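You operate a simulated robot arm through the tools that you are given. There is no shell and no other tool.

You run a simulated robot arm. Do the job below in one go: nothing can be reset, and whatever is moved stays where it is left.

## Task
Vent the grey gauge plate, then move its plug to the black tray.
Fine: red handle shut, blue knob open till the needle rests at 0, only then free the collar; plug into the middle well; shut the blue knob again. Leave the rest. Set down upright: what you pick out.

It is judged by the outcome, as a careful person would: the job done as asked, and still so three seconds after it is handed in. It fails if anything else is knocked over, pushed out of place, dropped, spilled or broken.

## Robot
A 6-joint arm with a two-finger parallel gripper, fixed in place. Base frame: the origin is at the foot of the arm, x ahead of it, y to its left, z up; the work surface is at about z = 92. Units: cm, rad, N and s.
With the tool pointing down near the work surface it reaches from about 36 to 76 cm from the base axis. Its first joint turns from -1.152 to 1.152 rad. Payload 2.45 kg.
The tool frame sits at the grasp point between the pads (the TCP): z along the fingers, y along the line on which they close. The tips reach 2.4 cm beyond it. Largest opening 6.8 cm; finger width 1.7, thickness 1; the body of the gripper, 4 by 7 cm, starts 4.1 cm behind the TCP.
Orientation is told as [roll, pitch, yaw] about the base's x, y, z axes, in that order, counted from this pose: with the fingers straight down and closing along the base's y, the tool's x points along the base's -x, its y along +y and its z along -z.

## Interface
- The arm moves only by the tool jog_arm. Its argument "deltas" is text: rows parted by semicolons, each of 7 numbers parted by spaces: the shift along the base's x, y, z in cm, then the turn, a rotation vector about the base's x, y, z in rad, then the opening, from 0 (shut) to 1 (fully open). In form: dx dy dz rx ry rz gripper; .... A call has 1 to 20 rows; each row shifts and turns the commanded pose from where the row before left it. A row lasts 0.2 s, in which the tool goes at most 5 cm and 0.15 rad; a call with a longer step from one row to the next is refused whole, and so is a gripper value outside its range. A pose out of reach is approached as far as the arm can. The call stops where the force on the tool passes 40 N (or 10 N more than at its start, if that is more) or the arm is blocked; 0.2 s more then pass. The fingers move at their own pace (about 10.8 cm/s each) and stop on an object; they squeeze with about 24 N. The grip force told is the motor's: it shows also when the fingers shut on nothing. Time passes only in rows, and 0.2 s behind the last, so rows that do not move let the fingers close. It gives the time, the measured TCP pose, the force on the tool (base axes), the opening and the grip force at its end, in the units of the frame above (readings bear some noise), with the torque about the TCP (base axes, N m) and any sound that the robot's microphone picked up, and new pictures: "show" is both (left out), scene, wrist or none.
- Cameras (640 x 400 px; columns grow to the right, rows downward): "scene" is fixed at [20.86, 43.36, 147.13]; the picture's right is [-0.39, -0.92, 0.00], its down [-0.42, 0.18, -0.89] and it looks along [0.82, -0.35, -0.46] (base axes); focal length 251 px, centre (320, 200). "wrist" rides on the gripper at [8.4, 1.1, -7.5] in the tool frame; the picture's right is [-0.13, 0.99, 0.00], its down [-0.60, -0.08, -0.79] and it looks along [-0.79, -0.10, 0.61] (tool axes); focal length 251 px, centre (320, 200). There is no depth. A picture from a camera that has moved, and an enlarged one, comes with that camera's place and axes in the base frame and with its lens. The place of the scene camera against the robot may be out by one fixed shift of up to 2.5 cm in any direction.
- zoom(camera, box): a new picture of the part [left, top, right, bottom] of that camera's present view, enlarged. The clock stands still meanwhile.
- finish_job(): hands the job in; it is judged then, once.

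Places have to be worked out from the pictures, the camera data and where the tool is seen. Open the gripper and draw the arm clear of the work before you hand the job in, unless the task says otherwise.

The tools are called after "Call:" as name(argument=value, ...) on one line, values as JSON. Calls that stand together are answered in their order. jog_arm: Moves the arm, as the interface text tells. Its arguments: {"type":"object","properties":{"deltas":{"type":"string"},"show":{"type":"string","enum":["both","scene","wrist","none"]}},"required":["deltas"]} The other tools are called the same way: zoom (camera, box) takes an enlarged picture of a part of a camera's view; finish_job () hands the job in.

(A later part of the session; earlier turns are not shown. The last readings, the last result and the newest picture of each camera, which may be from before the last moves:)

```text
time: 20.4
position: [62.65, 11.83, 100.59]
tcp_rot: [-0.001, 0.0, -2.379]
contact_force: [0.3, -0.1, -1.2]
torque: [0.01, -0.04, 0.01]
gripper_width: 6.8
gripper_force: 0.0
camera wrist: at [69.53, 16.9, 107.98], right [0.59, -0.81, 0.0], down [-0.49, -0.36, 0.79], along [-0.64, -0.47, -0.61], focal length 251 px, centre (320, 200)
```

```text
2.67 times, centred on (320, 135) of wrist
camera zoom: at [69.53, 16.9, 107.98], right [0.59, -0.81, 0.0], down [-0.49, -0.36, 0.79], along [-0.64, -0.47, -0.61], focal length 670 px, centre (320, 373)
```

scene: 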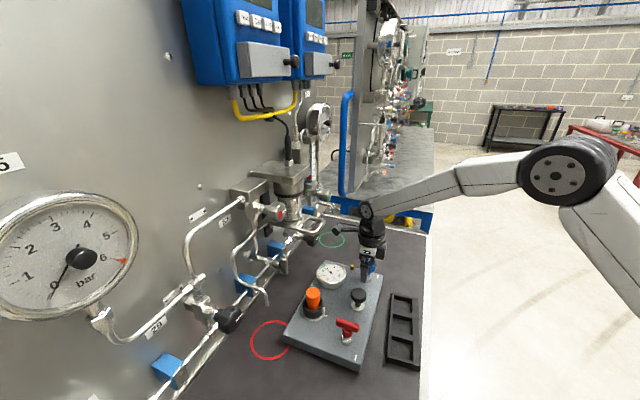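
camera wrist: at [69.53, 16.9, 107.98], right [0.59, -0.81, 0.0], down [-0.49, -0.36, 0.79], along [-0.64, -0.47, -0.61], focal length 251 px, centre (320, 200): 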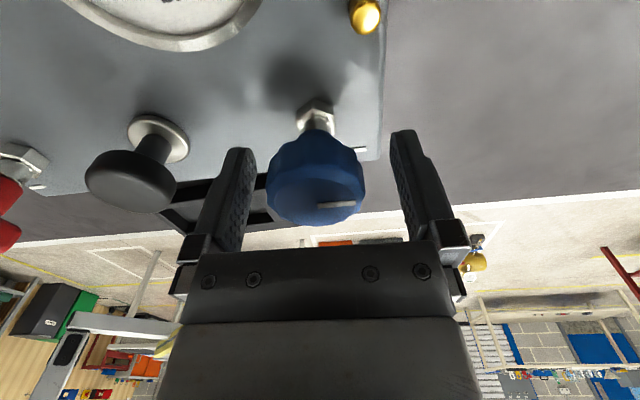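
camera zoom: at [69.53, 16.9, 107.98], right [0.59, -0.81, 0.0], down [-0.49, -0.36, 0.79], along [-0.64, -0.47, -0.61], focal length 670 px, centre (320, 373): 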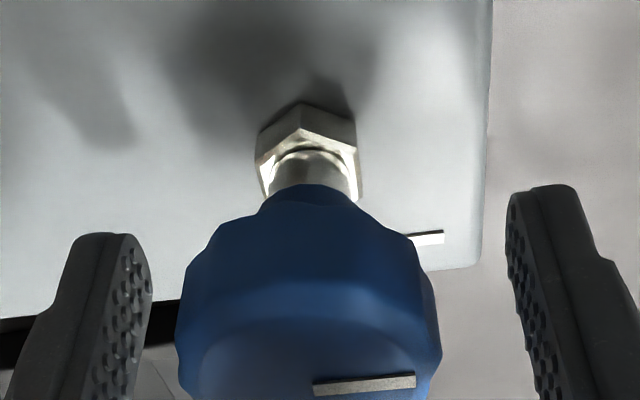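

The knob sits between the pads, about 0.15 cm off centre. I correct that and close the gripper.

Call:
jog_arm(deltas="-0.08 0.09 0 0 0 0 1; 0 0 0 0 0 0 0.7; 0 0 0 0 0 0 0.5; 0 0 0 0 0 0 0.3; 0 0 0 0 0 0 0.3", show="wrist")

```text
time: 21.6
position: [62.47, 12.04, 100.6]
tcp_rot: [0.0, -0.002, -2.379]
contact_force: [-4.1, 4.6, -0.1]
torque: [0.05, -0.03, 0.03]
gripper_width: 4.18
gripper_force: 24.1
camera wrist: at [69.4, 17.06, 107.97], right [0.59, -0.81, 0.0], down [-0.49, -0.36, 0.79], along [-0.64, -0.47, -0.61], focal length 251 px, centre (320, 200)
```

wrist: 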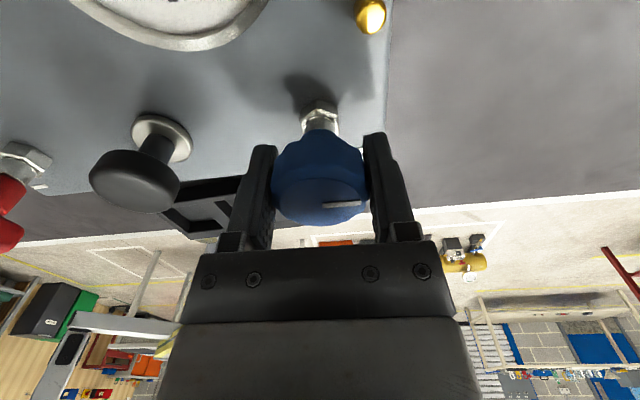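

The knob is gripped at 4.18 cm with about 6 N side load. I relieve it slightly and try a small counter-clockwise turn.

Call:
jog_arm(deltas="-0.03 0.03 0 0 0 0 0.3; 0 0 0 0 0 0.06 0.3; 0 0 0 0 0 0.06 0.3; 0 0 0 0 0 0 0.3", show="both")

Call:
zoom(camera="wrist", box=[240, 90, 400, 230])

Call:
zoom(camera="scene", box=[300, 240, 400, 302])

```text
time: 22.6
position: [62.62, 12.14, 100.66]
tcp_rot: [-0.001, -0.003, -2.258]
contact_force: [-6.3, 5.6, 2.6]
torque: [-0.28, 0.55, 0.01]
gripper_width: 4.18
gripper_force: 23.6
camera wrist: at [68.74, 17.85, 107.98], right [0.68, -0.73, 0.0], down [-0.44, -0.42, 0.79], along [-0.58, -0.54, -0.61], focal length 251 px, centre (320, 200)
```

scene: 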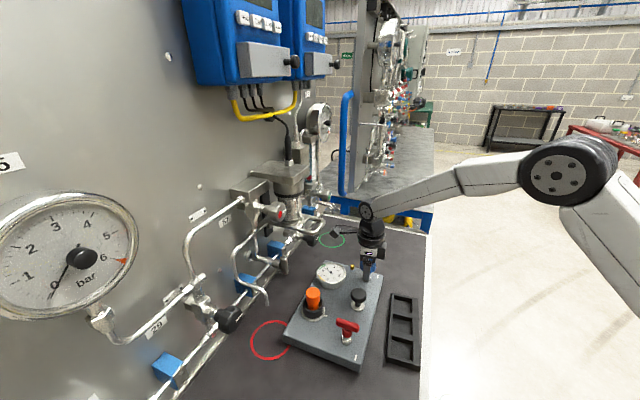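
wrist: 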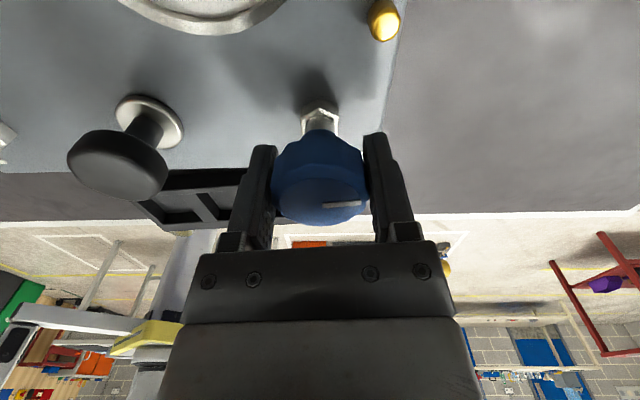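

```text
2.86 times, centred on (320, 160) of wrist
camera zoom: at [68.74, 17.85, 107.98], right [0.68, -0.73, 0.0], down [-0.44, -0.42, 0.79], along [-0.58, -0.54, -0.61], focal length 718 px, centre (320, 314)
```

zoom: 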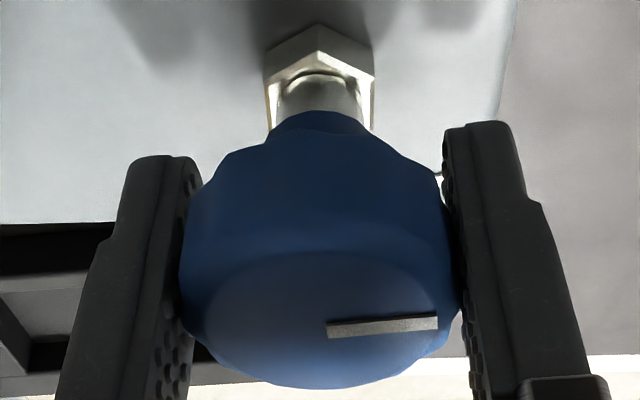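

```text
6.40 times, centred on (350, 271) of scene
camera zoom: at [20.84, 43.38, 147.13], right [-0.39, -0.92, 0.0], down [-0.42, 0.18, -0.89], along [0.82, -0.35, -0.46], focal length 1606 px, centre (128, -254)
```

zoom: 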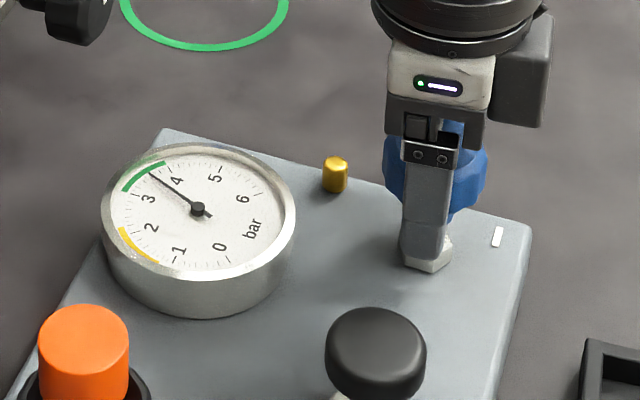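

The knob turns freely with the tool counter-clockwise. I relieve the side load and turn further, checking the gauge as I go.

Call:
jog_arm(deltas="-0.06 0.05 0 0 0 0 0.3; 0 0 0 0 0 0.1 0.3; 0 0 0 0 0 0.1 0.3; 0 0 0 0 0 0.1 0.3; 0 0 0 0 0 0.1 0.3; 0 0 0 0 0 0 0.3", show="scene")

Call:
zoom(camera="scene", box=[300, 240, 400, 302])

```text
time: 24.0
position: [62.53, 12.04, 100.63]
tcp_rot: [0.001, 0.001, -1.858]
contact_force: [-5.5, 4.6, 9.9]
torque: [-0.36, 0.21, 0.06]
gripper_width: 4.17
gripper_force: 24.2
```

scene: 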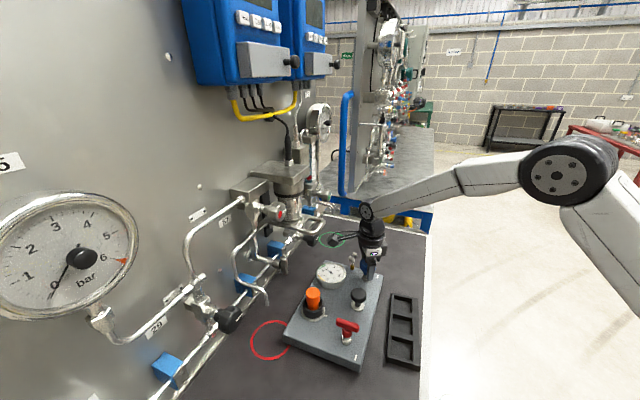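

```text
6.40 times, centred on (350, 271) of scene
camera zoom: at [20.83, 43.37, 147.14], right [-0.39, -0.92, 0.0], down [-0.42, 0.18, -0.89], along [0.82, -0.35, -0.46], focal length 1606 px, centre (128, -254)
```

zoom: 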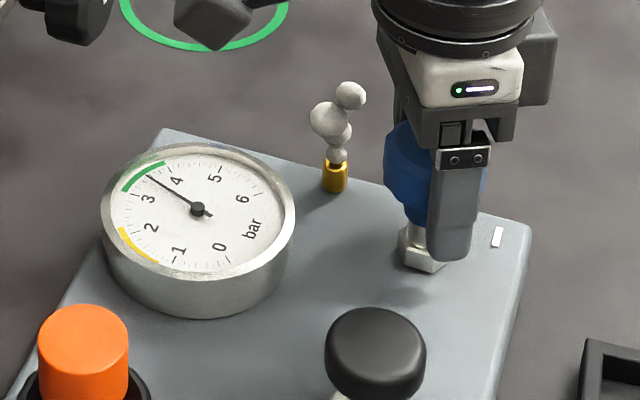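

Vapour now comes out of the brass vent, so the knob is opening the right way. A bit of upward force appears; I let the tool up slightly, turn some more and wait for the needle.

Call:
jog_arm(deltas="-0.05 0.03 0.08 0 0 0 0.3; 0 0 0 0 0 0.1 0.3; 0 0 0 0 0 0.1 0.3; 0 0 0 0 0 0.1 0.3; 0 0 0 0 0 0.1 0.3; 0 0 0 0 0 0 0.3; 0 0 0 0 0 0 0.3; 0 0 0 0 0 0 0.3; 0 0 0 0 0 0 0.3; 0 0 0 0 0 0 0.3", show="scene")

Call:
zoom(camera="scene", box=[300, 240, 400, 302])

```text
time: 26.2
position: [62.44, 12.17, 100.74]
tcp_rot: [0.002, -0.001, -1.459]
contact_force: [16.9, -4.6, -0.1]
torque: [-0.23, -0.07, -0.01]
gripper_width: 4.17
gripper_force: 24.3
```

scene: 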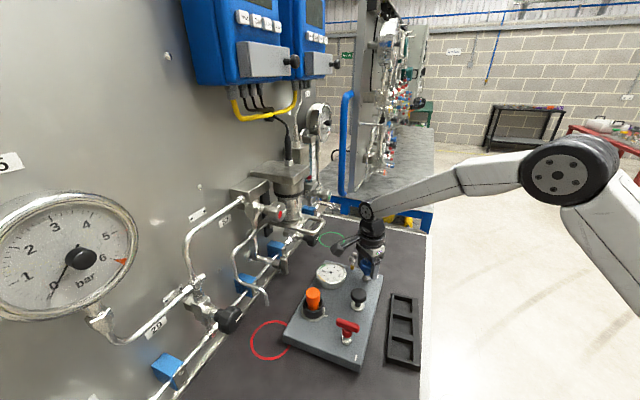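

```text
6.40 times, centred on (350, 271) of scene
camera zoom: at [20.93, 43.35, 147.13], right [-0.39, -0.92, 0.0], down [-0.42, 0.18, -0.89], along [0.82, -0.35, -0.46], focal length 1606 px, centre (128, -254)
```

zoom: 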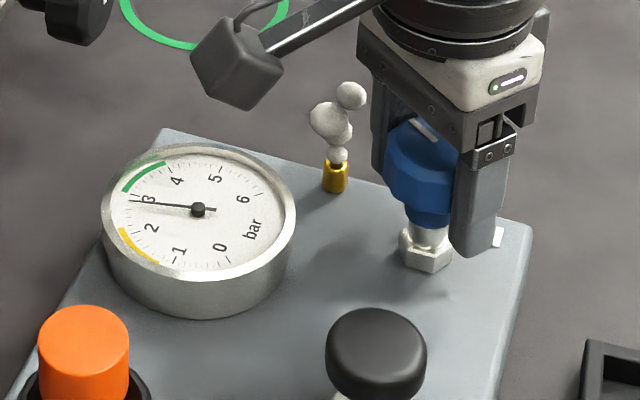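

The needle is down to about 2.9 and falling. I relieve the side force and simply wait while it vents.

Call:
jog_arm(deltas="0.06 -0.02 0 0 0 0 0.3; 0.05 -0.02 0 0 0 0 0.3; 0 0 0 0 0 0 0.3; 0 0 0 0 0 0 0.3; 0 0 0 0 0 0 0.3; 0 0 0 0 0 0 0.3; 0 0 0 0 0 0 0.3; 0 0 0 0 0 0 0.3; 0 0 0 0 0 0 0.3; 0 0 0 0 0 0 0.3; 0 0 0 0 0 0 0.3; 0 0 0 0 0 0 0.3; 0 0 0 0 0 0 0.3; 0 0 0 0 0 0 0.3; 0 0 0 0 0 0 0.3; 0 0 0 0 0 0 0.3; 0 0 0 0 0 0 0.3; 0 0 0 0 0 0 0.3; 0 0 0 0 0 0 0.3; 0 0 0 0 0 0 0.3", show="scene")

Call:
zoom(camera="scene", box=[300, 240, 400, 302])

```text
time: 30.4
position: [62.48, 12.05, 100.61]
tcp_rot: [-0.001, -0.003, -1.46]
contact_force: [-8.8, -10.7, -0.2]
torque: [-0.03, 0.04, 0.01]
gripper_width: 4.2
gripper_force: 24.2
```

scene: 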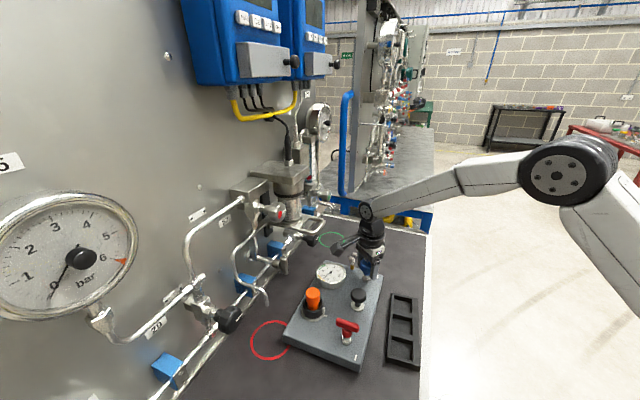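

```text
6.40 times, centred on (350, 271) of scene
camera zoom: at [20.85, 43.33, 147.15], right [-0.39, -0.92, 0.0], down [-0.42, 0.18, -0.89], along [0.82, -0.35, -0.46], focal length 1606 px, centre (128, -254)
```

zoom: 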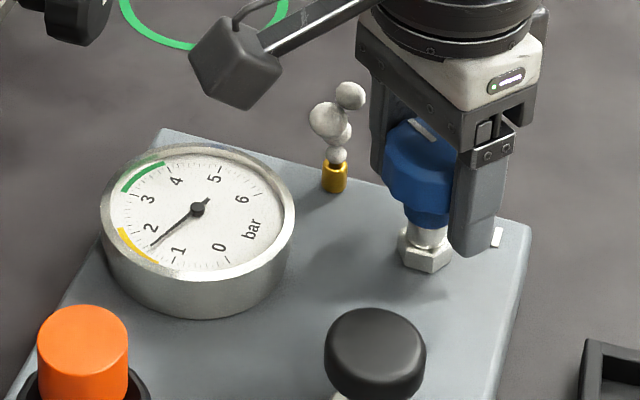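

Down to about 1.6 bar. I ease the side load and keep waiting.

Call:
jog_arm(deltas="-0.04 -0.04 0 0 0 0 0.3; 0 0 0 0 0 0 0.3; 0 0 0 0 0 0 0.3; 0 0 0 0 0 0 0.3; 0 0 0 0 0 0 0.3; 0 0 0 0 0 0 0.3; 0 0 0 0 0 0 0.3; 0 0 0 0 0 0 0.3; 0 0 0 0 0 0 0.3; 0 0 0 0 0 0 0.3; 0 0 0 0 0 0 0.3; 0 0 0 0 0 0 0.3; 0 0 0 0 0 0 0.3; 0 0 0 0 0 0 0.3; 0 0 0 0 0 0 0.3; 0 0 0 0 0 0 0.3; 0 0 0 0 0 0 0.3; 0 0 0 0 0 0 0.3; 0 0 0 0 0 0 0.3; 0 0 0 0 0 0 0.3", show="scene")

Call:
zoom(camera="scene", box=[300, 240, 400, 302])

```text
time: 34.6
position: [62.51, 11.99, 100.7]
tcp_rot: [0.0, -0.003, -1.46]
contact_force: [-6.7, 0.6, 0.1]
torque: [0.14, 0.05, -0.03]
gripper_width: 4.17
gripper_force: 23.9
```

scene: 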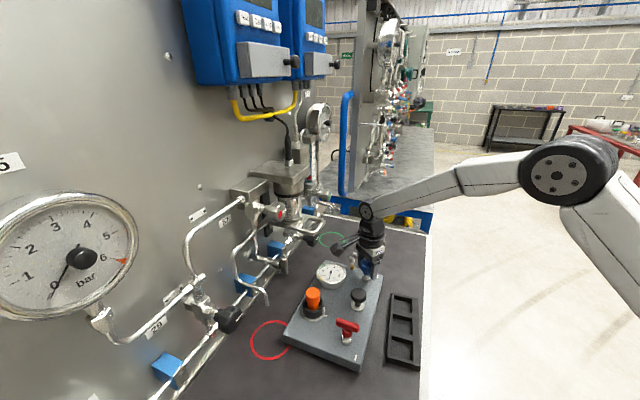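

```text
6.40 times, centred on (350, 271) of scene
camera zoom: at [20.84, 43.36, 147.14], right [-0.39, -0.92, 0.0], down [-0.42, 0.18, -0.89], along [0.82, -0.35, -0.46], focal length 1606 px, centre (128, -254)
```

zoom: 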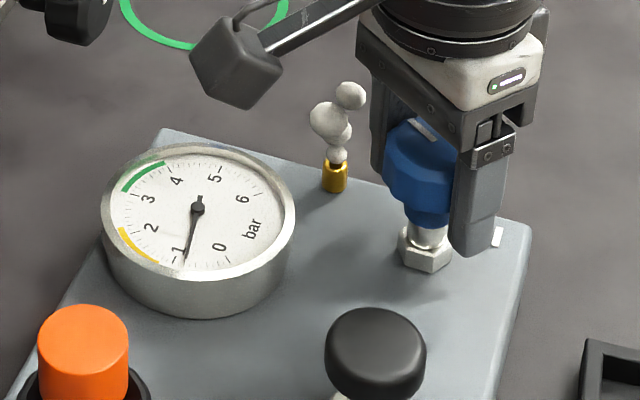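

About 0.85 bar now and slowing. I open the knob somewhat further and wait on.

Call:
jog_arm(deltas="-0.03 0 0 0 0 0 0.3; 0 0 0 0 0 0.1 0.3; 0 0 0 0 0 0.1 0.3; 0 0 0.02 0 0 0.1 0.3; 0 0 0 0 0 0.1 0.3; 0 0 0 0 0 0 0.3; 0 0 0 0 0 0 0.3; 0 0 0 0 0 0 0.3; 0 0 0 0 0 0 0.3; 0 0 0 0 0 0 0.3; 0 0 0 0 0 0 0.3; 0 0 0 0 0 0 0.3; 0 0 0 0 0 0 0.3; 0 0 0 0 0 0 0.3; 0 0 0 0 0 0 0.3; 0 0 0 0 0 0 0.3; 0 0 0 0 0 0 0.3; 0 0 0 0 0 0 0.3; 0 0 0 0 0 0 0.3; 0 0 0 0 0 0 0.3", show="scene")

Call:
zoom(camera="scene", box=[300, 240, 400, 302])

```text
time: 38.8
position: [62.48, 12.21, 100.67]
tcp_rot: [0.0, -0.001, -1.059]
contact_force: [2.4, 16.4, 0.3]
torque: [0.15, 0.07, 0.04]
gripper_width: 4.19
gripper_force: 24.3
```

scene: 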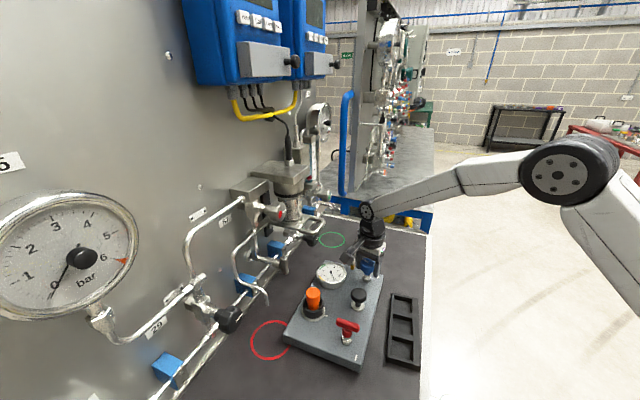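

```text
6.40 times, centred on (350, 271) of scene
camera zoom: at [20.89, 43.41, 147.11], right [-0.39, -0.92, 0.0], down [-0.42, 0.18, -0.89], along [0.82, -0.35, -0.46], focal length 1606 px, centre (128, -254)
```

zoom: 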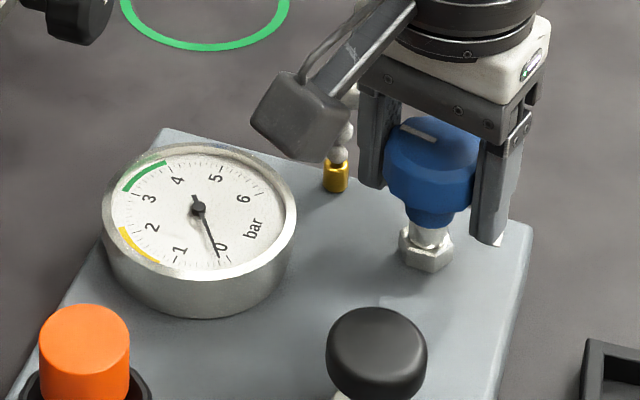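

The needle is nearly at 0 (≈0.2) and the vent still puffs. I relieve the side force and wait for it to come to rest.

Call:
jog_arm(deltas="0 0.05 0 0 0 0 0.3; 0 0 0 0 0 0 0.3; 0 0 0 0 0 0 0.3; 0 0 0 0 0 0 0.3; 0 0 0 0 0 0 0.3; 0 0 0 0 0 0 0.3; 0 0 0 0 0 0 0.3; 0 0 0 0 0 0 0.3; 0 0 0 0 0 0 0.3; 0 0 0 0 0 0 0.3; 0 0 0 0 0 0 0.3; 0 0 0 0 0 0 0.3; 0 0 0 0 0 0 0.3; 0 0 0 0 0 0 0.3; 0 0 0 0 0 0 0.3; 0 0 0 0 0 0 0.3; 0 0 0 0 0 0 0.3; 0 0 0 0 0 0 0.3; 0 0 0 0 0 0 0.3; 0 0 0 0 0 0 0.3", show="scene")

Call:
zoom(camera="scene", box=[310, 250, 374, 290])

```text
time: 43.0
position: [62.57, 12.12, 100.65]
tcp_rot: [-0.001, -0.002, -1.059]
contact_force: [-0.4, 12.6, 0.0]
torque: [0.06, 0.03, 0.0]
gripper_width: 4.19
gripper_force: 24.2
```

scene: 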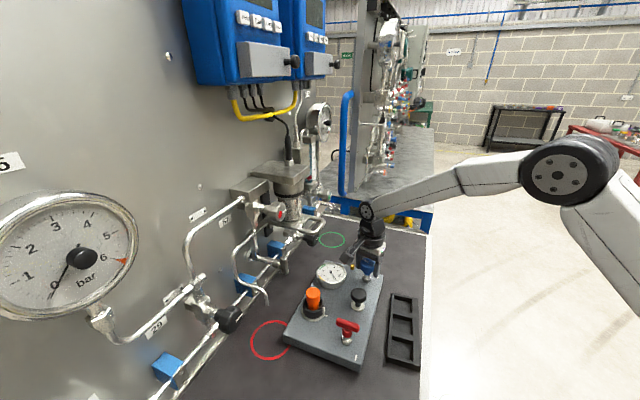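

```text
10.00 times, centred on (342, 270) of scene
camera zoom: at [20.87, 43.4, 147.12], right [-0.39, -0.92, 0.0], down [-0.42, 0.18, -0.89], along [0.82, -0.35, -0.46], focal length 2510 px, centre (100, -500)
```

zoom: 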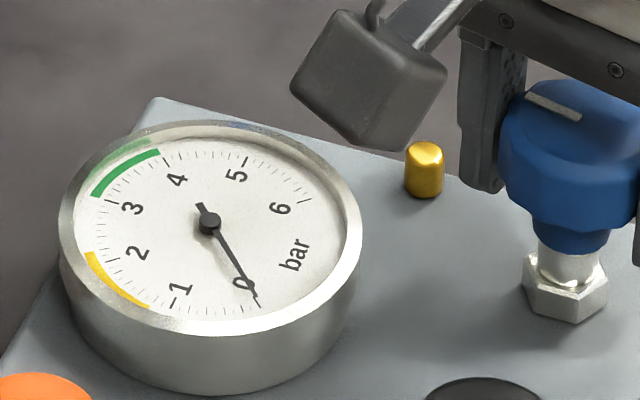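

The needle rests at 0 and the vent has stopped puffing. I release the blue knob, rise clear, and travel to above the collar and plug with a yaw whose finger line stays clear of the collar's tab.

Call:
jog_arm(deltas="0 0 0 0 0 0 0.75; 0 0 0 0 0 0 0.8; 0 0 2 0 0 0 0.8; 0 0 4 0 0 0 0.8; 0 0 4 0 0 0 0.8; 0 0 3 0 0 0 0.8; -0.411 1.944 0 0 0 0.14 1; -0.411 1.944 0 0 0 0.14 1; -0.411 1.944 0 0 0 0.14 1; -0.411 1.944 0 0 0 0.14 1; -0.411 1.944 0 0 0 0.14 1; -0.411 1.944 0 0 0 0.14 1; -0.411 1.944 0 0 0 0.14 1; -0.411 1.944 0 0 0 0.14 1; -0.411 1.944 0 0 0 0.14 1; 0 0 0 0 0 0 1; 0 0 0 0 0 0 1")

Call:
zoom(camera="wrist", box=[240, 0, 400, 100])

Call:
zoom(camera="scene", box=[280, 240, 440, 370])

```text
time: 46.6
position: [58.82, 29.53, 113.6]
tcp_rot: [0.0, -0.003, 0.2]
contact_force: [0.0, -0.7, 0.2]
torque: [-0.04, -0.03, 0.02]
gripper_width: 6.84
gripper_force: 0.1
camera wrist: at [50.32, 28.85, 121.04], right [-0.07, 1.0, 0.0], down [0.61, 0.04, 0.79], along [0.79, 0.06, -0.61], focal length 251 px, centre (320, 200)
```

scene: 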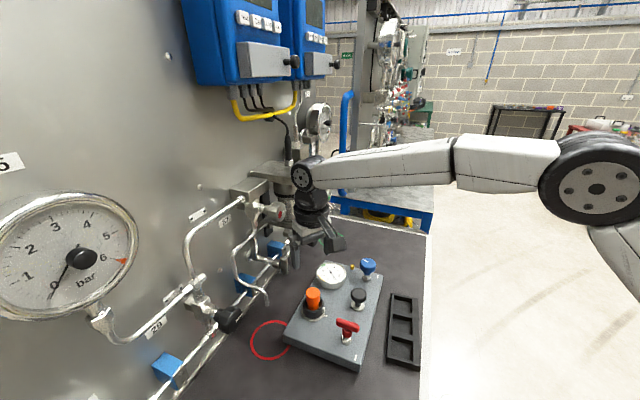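
wrist: 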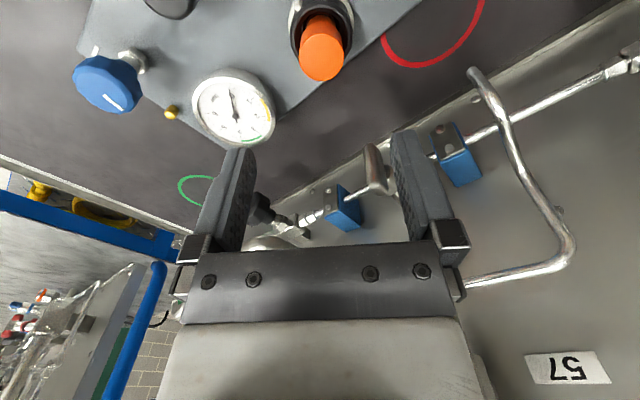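

```text
4.00 times, centred on (320, 50) of wrist
camera zoom: at [50.32, 28.85, 121.04], right [-0.07, 1.0, 0.0], down [0.61, 0.04, 0.79], along [0.79, 0.06, -0.61], focal length 1006 px, centre (320, 800)
```

zoom: 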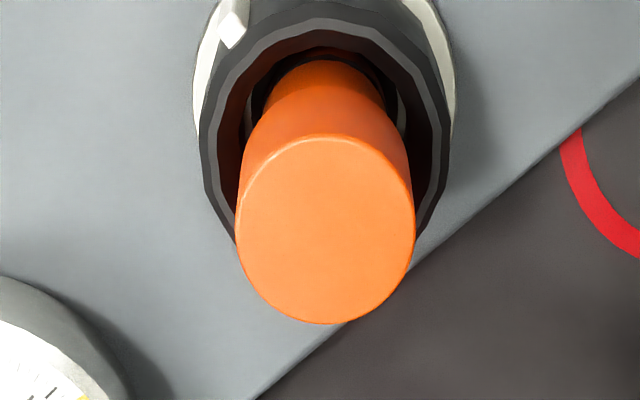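

```text
3.08 times, centred on (360, 305) of scene
camera zoom: at [20.86, 43.36, 147.13], right [-0.39, -0.92, 0.0], down [-0.42, 0.18, -0.89], along [0.82, -0.35, -0.46], focal length 772 px, centre (197, -123)
```

zoom: 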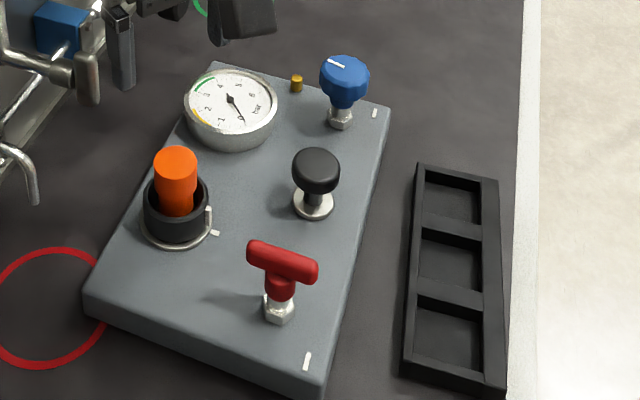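

The plug's axis comes out at (58.65, 29.68), top z ≈101.2, collar rim ≈97.4 — right under the tool. I descend around it in two stages, first with the tips still just above the rim.

Call:
jog_arm(deltas="0 0.05 -3 0 0 0 1; 0 0 -3 0 0 0 1; 0 0 -3 0 0 0 1; 0 0 -3 0 0 0 1; 0 0 -0.8 0 0 0 1; 0 0 0 0 0 0 1")

Call:
zoom(camera="wrist", box=[200, 60, 440, 210])

Call:
zoom(camera="scene", box=[270, 240, 366, 320])

```text
time: 48.0
position: [58.71, 29.63, 100.78]
tcp_rot: [0.0, -0.004, 0.202]
contact_force: [0.1, 0.1, -0.7]
torque: [0.04, -0.01, 0.03]
gripper_width: 6.8
gripper_force: 0.1
camera wrist: at [50.28, 28.96, 108.14], right [-0.07, 1.0, 0.0], down [0.61, 0.04, 0.79], along [0.79, 0.06, -0.61], focal length 251 px, centre (320, 200)
```

scene: 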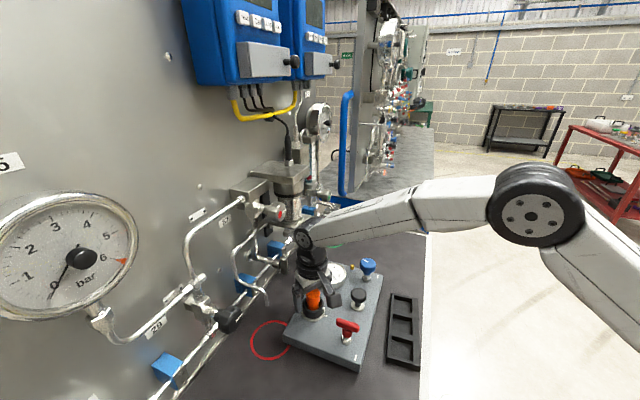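
wrist: 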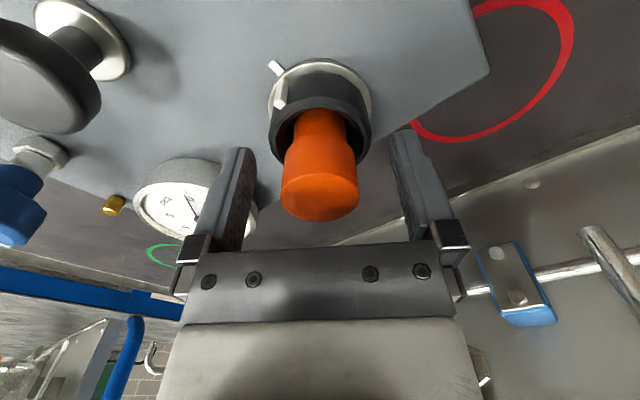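

```text
2.67 times, centred on (320, 135) of wrist
camera zoom: at [50.28, 28.96, 108.14], right [-0.07, 1.0, 0.0], down [0.61, 0.04, 0.79], along [0.79, 0.06, -0.61], focal length 670 px, centre (320, 373)
```

zoom: 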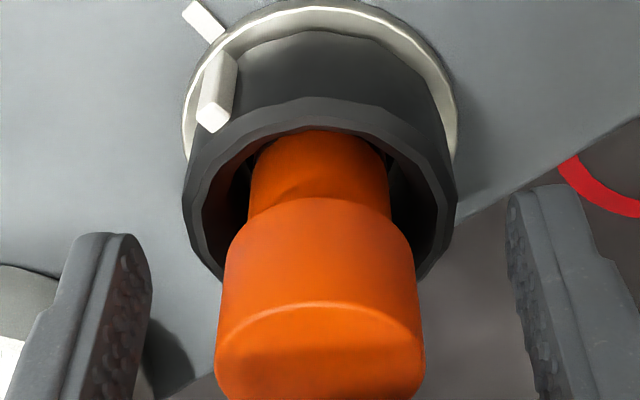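

```text
5.00 times, centred on (318, 280) of scene
camera zoom: at [20.86, 43.36, 147.13], right [-0.39, -0.92, 0.0], down [-0.42, 0.18, -0.89], along [0.82, -0.35, -0.46], focal length 1255 px, centre (330, -200)
```

zoom: 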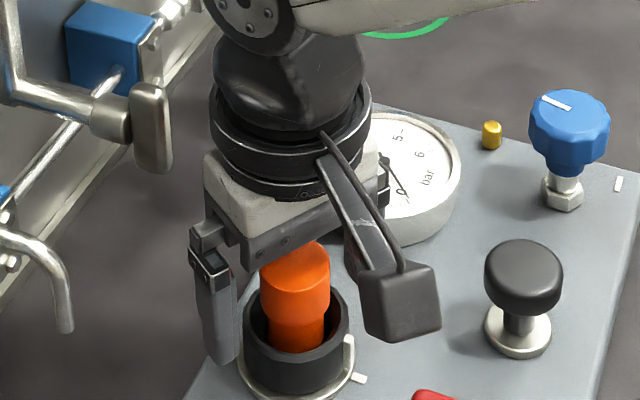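

The collar is centred between the fingers, the tab well clear of both pads. I go down the last 2.4 cm and close on the collar.

Call:
jog_arm(deltas="0 0 -1 0 0 0 1; 0 0 -0.8 0 0 0 1; 0 0 -0.6 0 0 0 1; 0 0 0 0 0 0 1; 0 0 0 0 0 0 0.8; 0 0 0 0 0 0 0.6; 0 0 0 0 0 0 0.5; 0 0 0 0 0 0 0.5")

Call:
zoom(camera="wrist", box=[200, 60, 440, 210])

Call:
zoom(camera="scene", box=[270, 240, 366, 320])

```text
time: 49.8
position: [58.65, 29.66, 98.52]
tcp_rot: [0.001, -0.003, 0.201]
contact_force: [-0.6, -0.9, -0.7]
torque: [-0.12, -0.22, 0.04]
gripper_width: 4.99
gripper_force: 24.1
camera wrist: at [50.27, 28.98, 105.85], right [-0.07, 1.0, 0.0], down [0.61, 0.04, 0.79], along [0.79, 0.06, -0.61], focal length 251 px, centre (320, 200)
```

scene: 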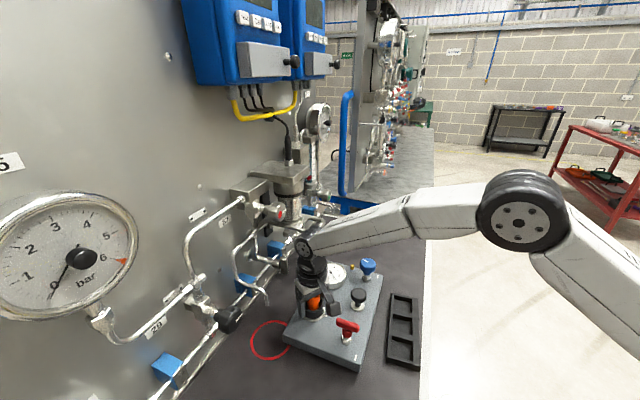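
wrist: 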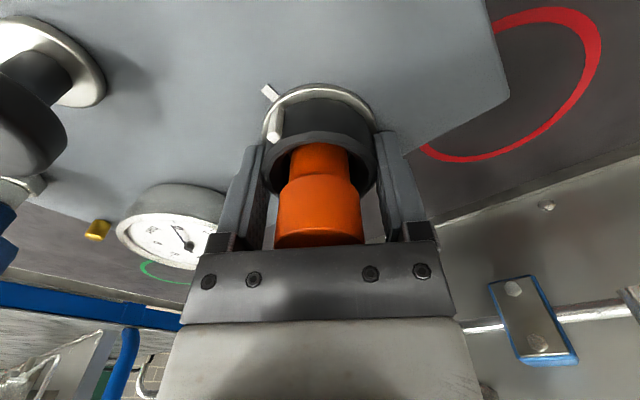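

```text
2.67 times, centred on (320, 135) of wrist
camera zoom: at [50.27, 28.98, 105.85], right [-0.07, 1.0, 0.0], down [0.61, 0.04, 0.79], along [0.79, 0.06, -0.61], focal length 670 px, centre (320, 373)
```

zoom: 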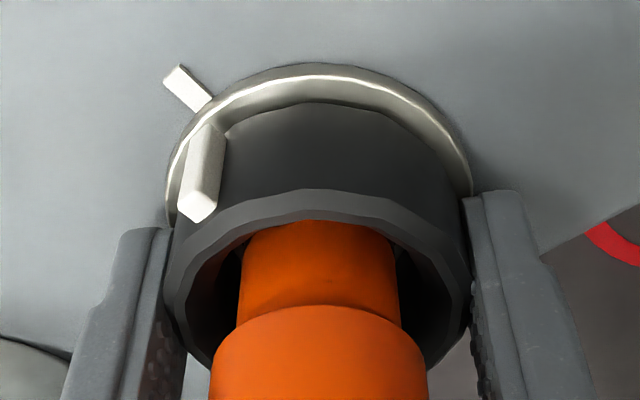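

```text
5.00 times, centred on (318, 280) of scene
camera zoom: at [20.86, 43.36, 147.14], right [-0.39, -0.92, 0.0], down [-0.42, 0.18, -0.89], along [0.82, -0.35, -0.46], focal length 1255 px, centre (330, -200)
```

zoom: 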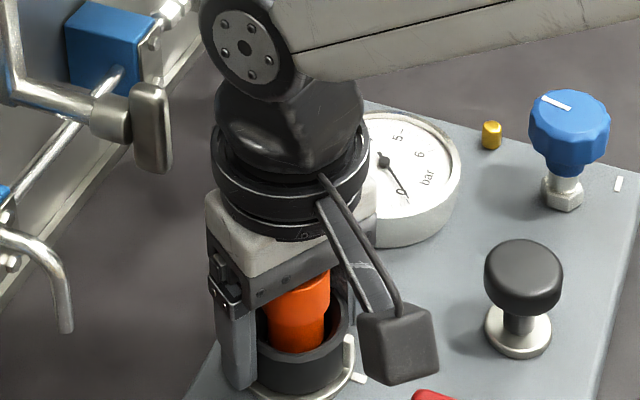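

The collar is gripped at 4.99 cm with hardly any side force, and the gauge still shows 0. I try a small counter-clockwise turn.

Call:
jog_arm(deltas="0 0 0 0 0 0.05 0.5; 0 0 0 0 0 0.05 0.5; 0 0 0 0 0 0 0.5", show="wrist")

Call:
zoom(camera="wrist", box=[200, 60, 440, 210])

```text
time: 50.6
position: [58.68, 29.56, 98.63]
tcp_rot: [-0.001, 0.0, 0.3]
contact_force: [-5.4, -2.8, 0.8]
torque: [0.08, -0.17, 0.03]
gripper_width: 4.97
gripper_force: 24.0
camera wrist: at [50.38, 28.15, 105.86], right [-0.17, 0.99, 0.0], down [0.6, 0.1, 0.79], along [0.78, 0.14, -0.61], focal length 251 px, centre (320, 200)
```

wrist: 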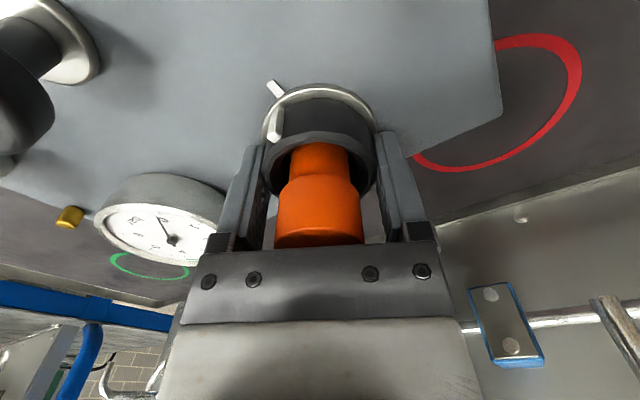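

```text
2.67 times, centred on (320, 135) of wrist
camera zoom: at [50.38, 28.15, 105.86], right [-0.17, 0.99, 0.0], down [0.6, 0.1, 0.79], along [0.78, 0.14, -0.61], focal length 670 px, centre (320, 373)
```

zoom: 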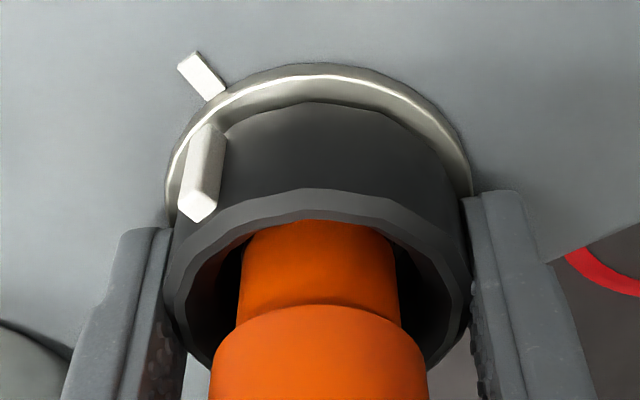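

The collar follows counter-clockwise (its tab leaves the tick) with no torque. I continue turning, watching for the end stop.

Call:
jog_arm(deltas="-0.02 -0.01 0 0 0 0.1 0.5; 0 0 0 0 0 0.1 0.5; 0 0 0 0 0 0.1 0.5; 0 0 0 0 0 0 0.5", show="none")

```text
time: 51.6
position: [58.67, 29.76, 98.65]
tcp_rot: [0.0, -0.002, 0.602]
contact_force: [-5.0, 2.3, 2.3]
torque: [0.14, -0.37, 0.06]
gripper_width: 4.97
gripper_force: 23.8
```

Turned 0.4 rad with little resistance; I go on in the same manner.

Call:
jog_arm(deltas="-0.02 0 0.01 0 0 0.1 0.5; 0 0 0 0 0 0.1 0.5; 0 0 0 0 0 0.1 0.5; 0 0 0 0 0 0 0.5", show="wrist")

```text
time: 52.6
position: [58.56, 29.7, 98.5]
tcp_rot: [-0.001, -0.002, 0.902]
contact_force: [-8.8, 11.5, 3.7]
torque: [-0.2, 0.35, 0.02]
gripper_width: 4.97
gripper_force: 23.7
camera wrist: at [52.62, 23.77, 105.84], right [-0.7, 0.72, 0.0], down [0.44, 0.42, 0.79], along [0.57, 0.56, -0.61], focal length 251 px, centre (320, 200)
```

wrist: 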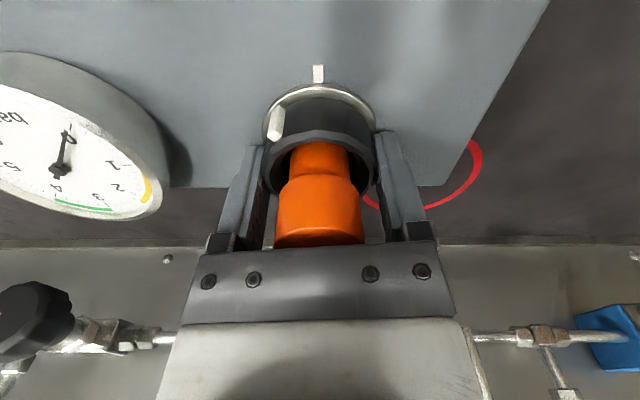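

Collar has turned about 40° from the tick. I relieve the side force and turn further.

Call:
jog_arm(deltas="-0.03 0.05 0.01 0 0 0.05 0.5; 0 0 0 0 0 0.1 0.5; 0 0 0 0 0 0.1 0.5; 0 0 0 0 0 0 0.5", show="none")

```text
time: 53.6
position: [58.55, 29.79, 98.5]
tcp_rot: [0.003, 0.0, 1.152]
contact_force: [-12.5, 16.2, -0.2]
torque: [0.24, -0.19, -0.02]
gripper_width: 4.95
gripper_force: 23.8
```

Torque stays nil, but side force grows. I shift a little along that force without turning, to re-centre.

Call:
jog_arm(deltas="-0.05 0.07 0 0 0 0 0.5; 0 0 0 0 0 0 0.5", show="none")

```text
time: 54.2
position: [58.62, 29.83, 98.42]
tcp_rot: [0.001, 0.0, 1.15]
contact_force: [-11.2, 10.9, -0.1]
torque: [0.24, -0.36, 0.01]
gripper_width: 4.98
gripper_force: 24.3
```

Call:
jog_arm(deltas="-0.06 0.06 0 0 0 0 0.5; 0 0 0 0 0 0 0.5", show="none")

```text
time: 54.8
position: [58.6, 29.8, 98.58]
tcp_rot: [-0.001, 0.002, 1.149]
contact_force: [-10.1, -0.3, -0.1]
torque: [0.0, -0.35, -0.02]
gripper_width: 4.93
gripper_force: 24.0
```

Side force is now only about 10 N along −x. I ease x and turn on another 0.25 rad.

Call:
jog_arm(deltas="-0.05 0 0 0 0 0 0.5; 0 0 0 0 0 0.1 0.5; 0 0 0 0 0 0.1 0.5; 0 0 0 0 0 0 0.5", show="wrist")

Call:
zoom(camera="wrist", box=[200, 60, 440, 210])

```text
time: 55.8
position: [58.46, 29.99, 98.77]
tcp_rot: [-0.002, -0.005, 1.353]
contact_force: [-3.7, 3.3, 3.6]
torque: [0.51, 0.45, 0.03]
gripper_width: 4.72
gripper_force: 23.9
camera wrist: at [55.72, 21.89, 106.02], right [-0.94, 0.34, 0.0], down [0.21, 0.57, 0.8], along [0.27, 0.75, -0.61], focal length 251 px, centre (320, 200)
```

wrist: 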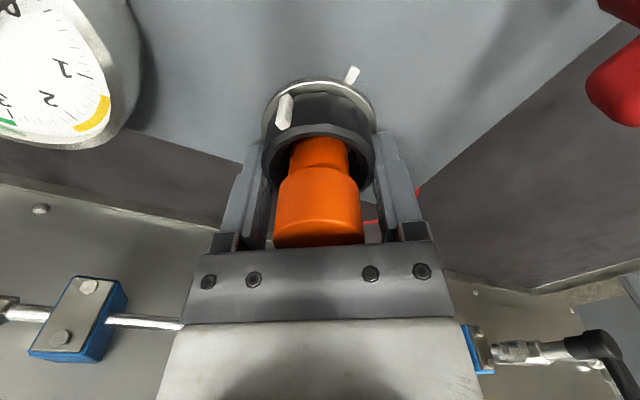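

```text
2.67 times, centred on (320, 135) of wrist
camera zoom: at [55.72, 21.89, 106.02], right [-0.94, 0.34, 0.0], down [0.21, 0.57, 0.8], along [0.27, 0.75, -0.61], focal length 670 px, centre (320, 373)
```

zoom: 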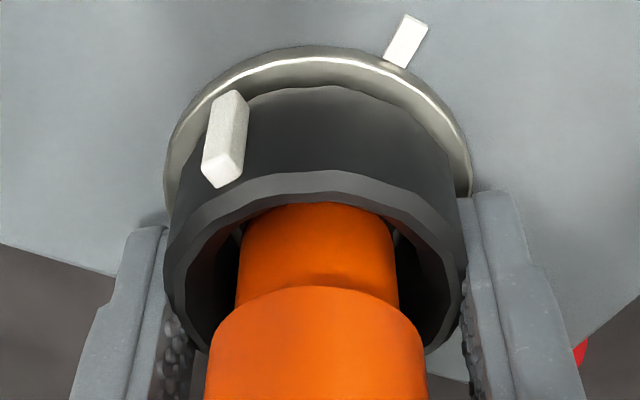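

The pads slipped on the collar's facets: by my sight lines the tab now stands about 60° past the tick, which may be its end stop. I reopen, re-centre on the collar (about (58.45, 29.72)), grip again and look.

Call:
jog_arm(deltas="0 0 0 0 0 0 0.9; 0 0 0 0 0 0 0.95; 0.02 -0.15 -0.1 0 0 0 0.95; 0 0 0 0 0 0 0.95; 0 0 0 0 0 0 0.7; 0 0 0 0 0 0 0.5; 0 0 0 0 0 0 0.5", show="wrist")

Call:
zoom(camera="wrist", box=[200, 60, 440, 210])

```text
time: 57.4
position: [58.54, 29.7, 98.38]
tcp_rot: [0.0, -0.002, 1.35]
contact_force: [-1.2, -0.7, -0.6]
torque: [0.13, -0.02, -0.01]
gripper_width: 4.69
gripper_force: 24.2
camera wrist: at [55.69, 21.68, 105.77], right [-0.94, 0.34, 0.0], down [0.21, 0.57, 0.79], along [0.27, 0.75, -0.61], focal length 251 px, centre (320, 200)
```

wrist: 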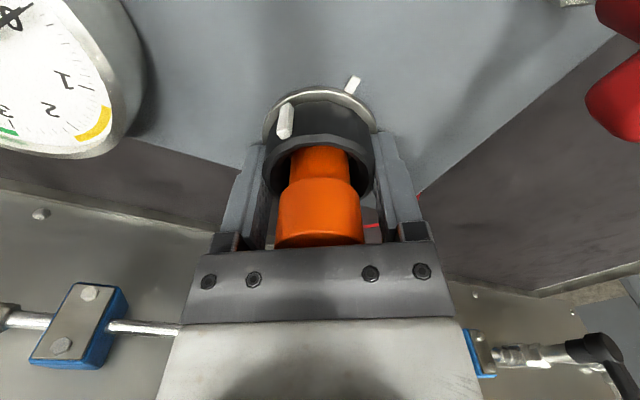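

```text
2.67 times, centred on (320, 135) of wrist
camera zoom: at [55.69, 21.68, 105.77], right [-0.94, 0.34, 0.0], down [0.21, 0.57, 0.79], along [0.27, 0.75, -0.61], focal length 670 px, centre (320, 373)
```

zoom: 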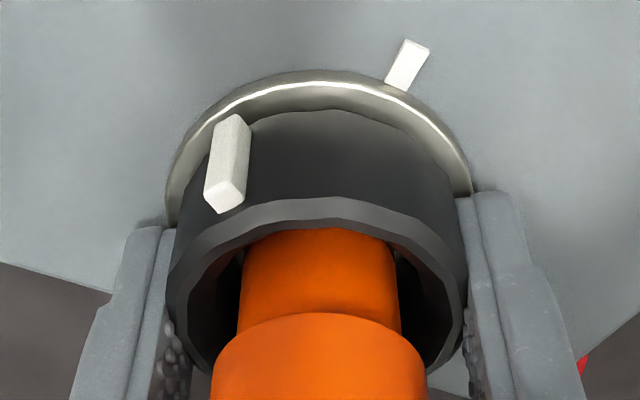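

Now nicely centred with almost no side force. I test whether the collar turns any further.

Call:
jog_arm(deltas="0 0 0 0 0 0.04 0.5; 0 0 0 0 0 0.04 0.5; 0 0 0 0 0 0 0.5", show="wrist")

Call:
zoom(camera="wrist", box=[200, 60, 440, 210])

```text
time: 58.2
position: [58.64, 29.65, 98.43]
tcp_rot: [-0.001, -0.002, 1.433]
contact_force: [-1.4, 1.0, -0.1]
torque: [0.22, -0.33, 0.0]
gripper_width: 4.72
gripper_force: 23.9
camera wrist: at [56.33, 21.48, 105.77], right [-0.96, 0.27, 0.0], down [0.16, 0.59, 0.79], along [0.21, 0.77, -0.61], focal length 251 px, centre (320, 200)
```

wrist: 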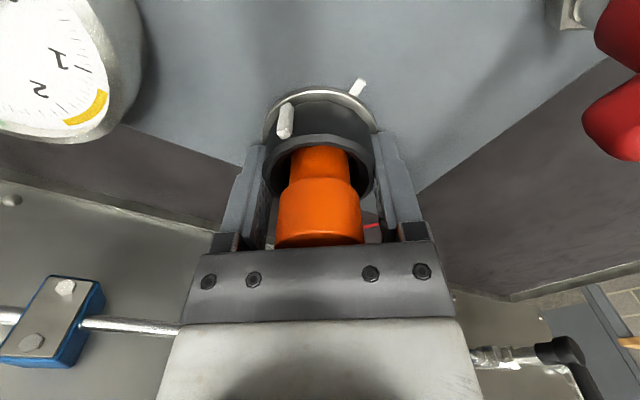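

```text
2.67 times, centred on (320, 135) of wrist
camera zoom: at [56.33, 21.48, 105.77], right [-0.96, 0.27, 0.0], down [0.16, 0.59, 0.79], along [0.21, 0.77, -0.61], focal length 670 px, centre (320, 373)
```

zoom: 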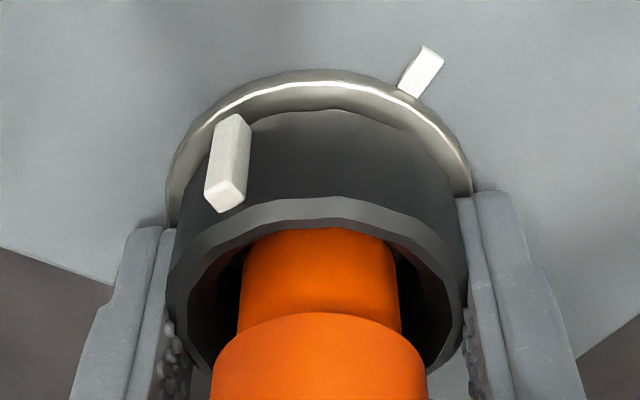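

The collar still turns freely (the tab kept station in the grip while the tick moved on). I continue counter-clockwise in steps.

Call:
jog_arm(deltas="0 0 0 0 0 0.08 0.5; 0 0 0 0 0 0.08 0.5; 0 0 0 0 0 0.08 0.5; 0 0 0 0 0 0 0.5", show="none")

```text
time: 59.2
position: [58.48, 29.7, 98.46]
tcp_rot: [0.001, 0.001, 1.671]
contact_force: [-8.0, -2.8, -0.4]
torque: [0.33, -0.18, 0.03]
gripper_width: 4.69
gripper_force: 23.9
```

Still free, side force about 8 N. I ease x slightly and turn on.

Call:
jog_arm(deltas="-0.03 -0.01 0 0 0 0.08 0.5; 0 0 0 0 0 0.08 0.5; 0 0 0 0 0 0.08 0.5; 0 0 0 0 0 0 0.5", show="wrist")

Call:
zoom(camera="wrist", box=[200, 60, 440, 210])

```text
time: 60.2
position: [58.37, 29.69, 98.37]
tcp_rot: [-0.001, -0.002, 1.912]
contact_force: [-10.5, 0.7, 0.3]
torque: [-0.62, 0.01, 0.06]
gripper_width: 4.71
gripper_force: 24.1
camera wrist: at [60.32, 21.35, 105.77], right [-0.98, -0.21, 0.0], down [-0.13, 0.59, 0.79], along [-0.17, 0.78, -0.61], focal length 251 px, centre (320, 200)
```

wrist: 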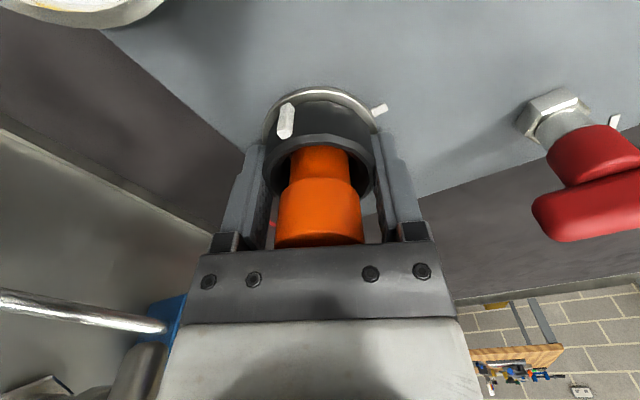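

```text
2.67 times, centred on (320, 135) of wrist
camera zoom: at [60.32, 21.35, 105.77], right [-0.98, -0.21, 0.0], down [-0.13, 0.59, 0.79], along [-0.17, 0.78, -0.61], focal length 670 px, centre (320, 373)
```

zoom: 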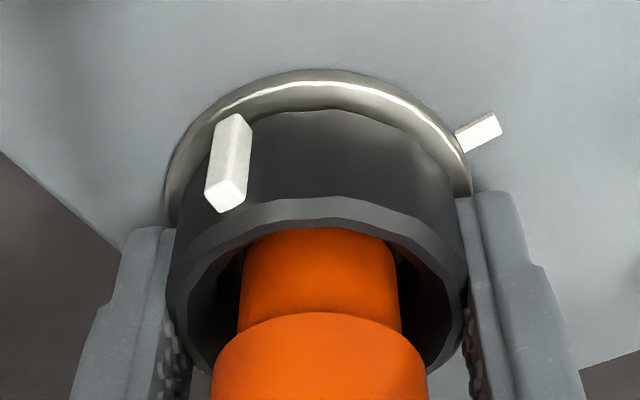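

About 90° turned now. I ease x and go on in small steps, feeling for a stop.

Call:
jog_arm(deltas="-0.04 0 0 0 0 0.05 0.5; 0 0 0 0 0 0.05 0.5; 0 0 0 0 0 0 0.5", show="none")

```text
time: 61.0
position: [58.46, 29.59, 98.39]
tcp_rot: [0.001, -0.002, 2.009]
contact_force: [-8.3, -3.9, 0.6]
torque: [0.37, 0.18, -0.86]
gripper_width: 4.76
gripper_force: 23.6
```

Torque jumped to −0.86 Nm: the collar has reached its end stop, so it is freed. I back off the torque, open, rise 2.1 cm and close on the plug's head.

Call:
jog_arm(deltas="0 0 0 0 0 -0.03 0.5; 0 0 0 0 0 0 0.8; 0 0 0 0 0 0 0.9; 0.04 -0.02 1 0 0 0 0.9; 0 0 1.1 0 0 0 0.9; 0 0 0 0 0 0 0.9")

Call:
zoom(camera="wrist", box=[200, 60, 440, 210])

Call:
zoom(camera="scene", box=[270, 240, 366, 320])

```text
time: 62.4
position: [58.69, 29.65, 100.62]
tcp_rot: [0.001, -0.003, 1.978]
contact_force: [-0.8, -0.3, 0.1]
torque: [0.0, 0.04, 0.02]
gripper_width: 6.16
gripper_force: 0.1
camera wrist: at [61.0, 21.41, 107.93], right [-0.96, -0.28, 0.0], down [-0.17, 0.58, 0.79], along [-0.22, 0.76, -0.61], focal length 251 px, centre (320, 200)
```

scene: 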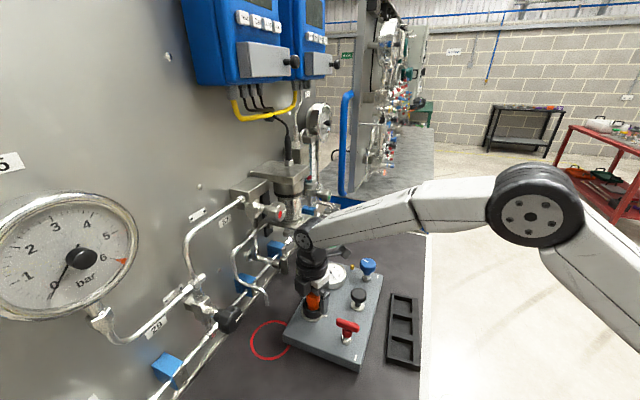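
wrist: 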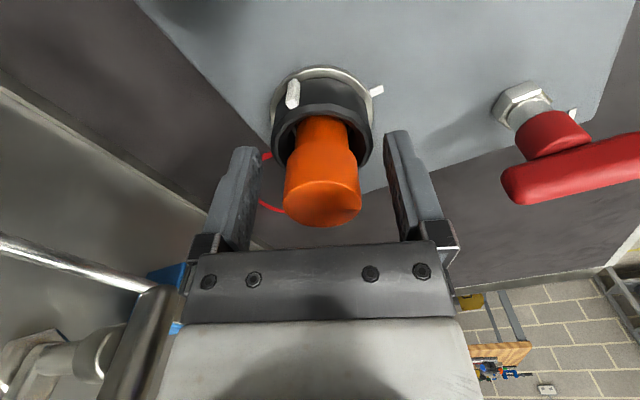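

```text
2.67 times, centred on (320, 135) of wrist
camera zoom: at [61.0, 21.41, 107.93], right [-0.96, -0.28, 0.0], down [-0.17, 0.58, 0.79], along [-0.22, 0.76, -0.61], focal length 670 px, centre (320, 373)
```

zoom: 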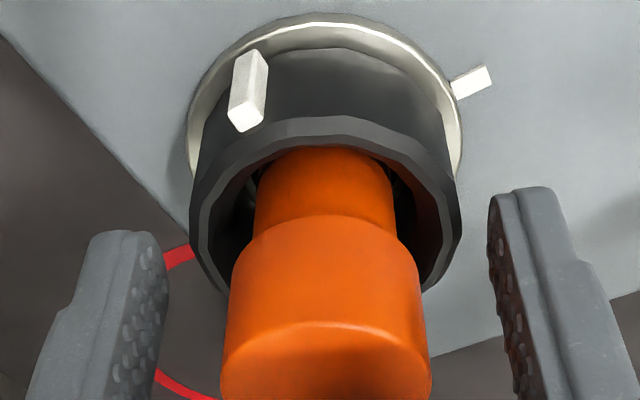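

```text
5.00 times, centred on (318, 280) of scene
camera zoom: at [20.86, 43.36, 147.13], right [-0.39, -0.92, 0.0], down [-0.42, 0.18, -0.89], along [0.82, -0.35, -0.46], focal length 1255 px, centre (330, -200)
```

zoom: 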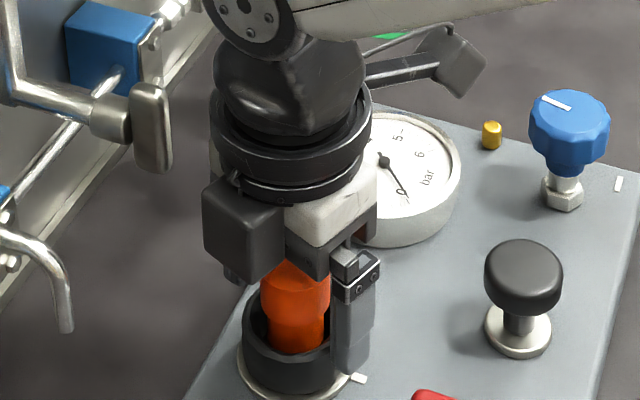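

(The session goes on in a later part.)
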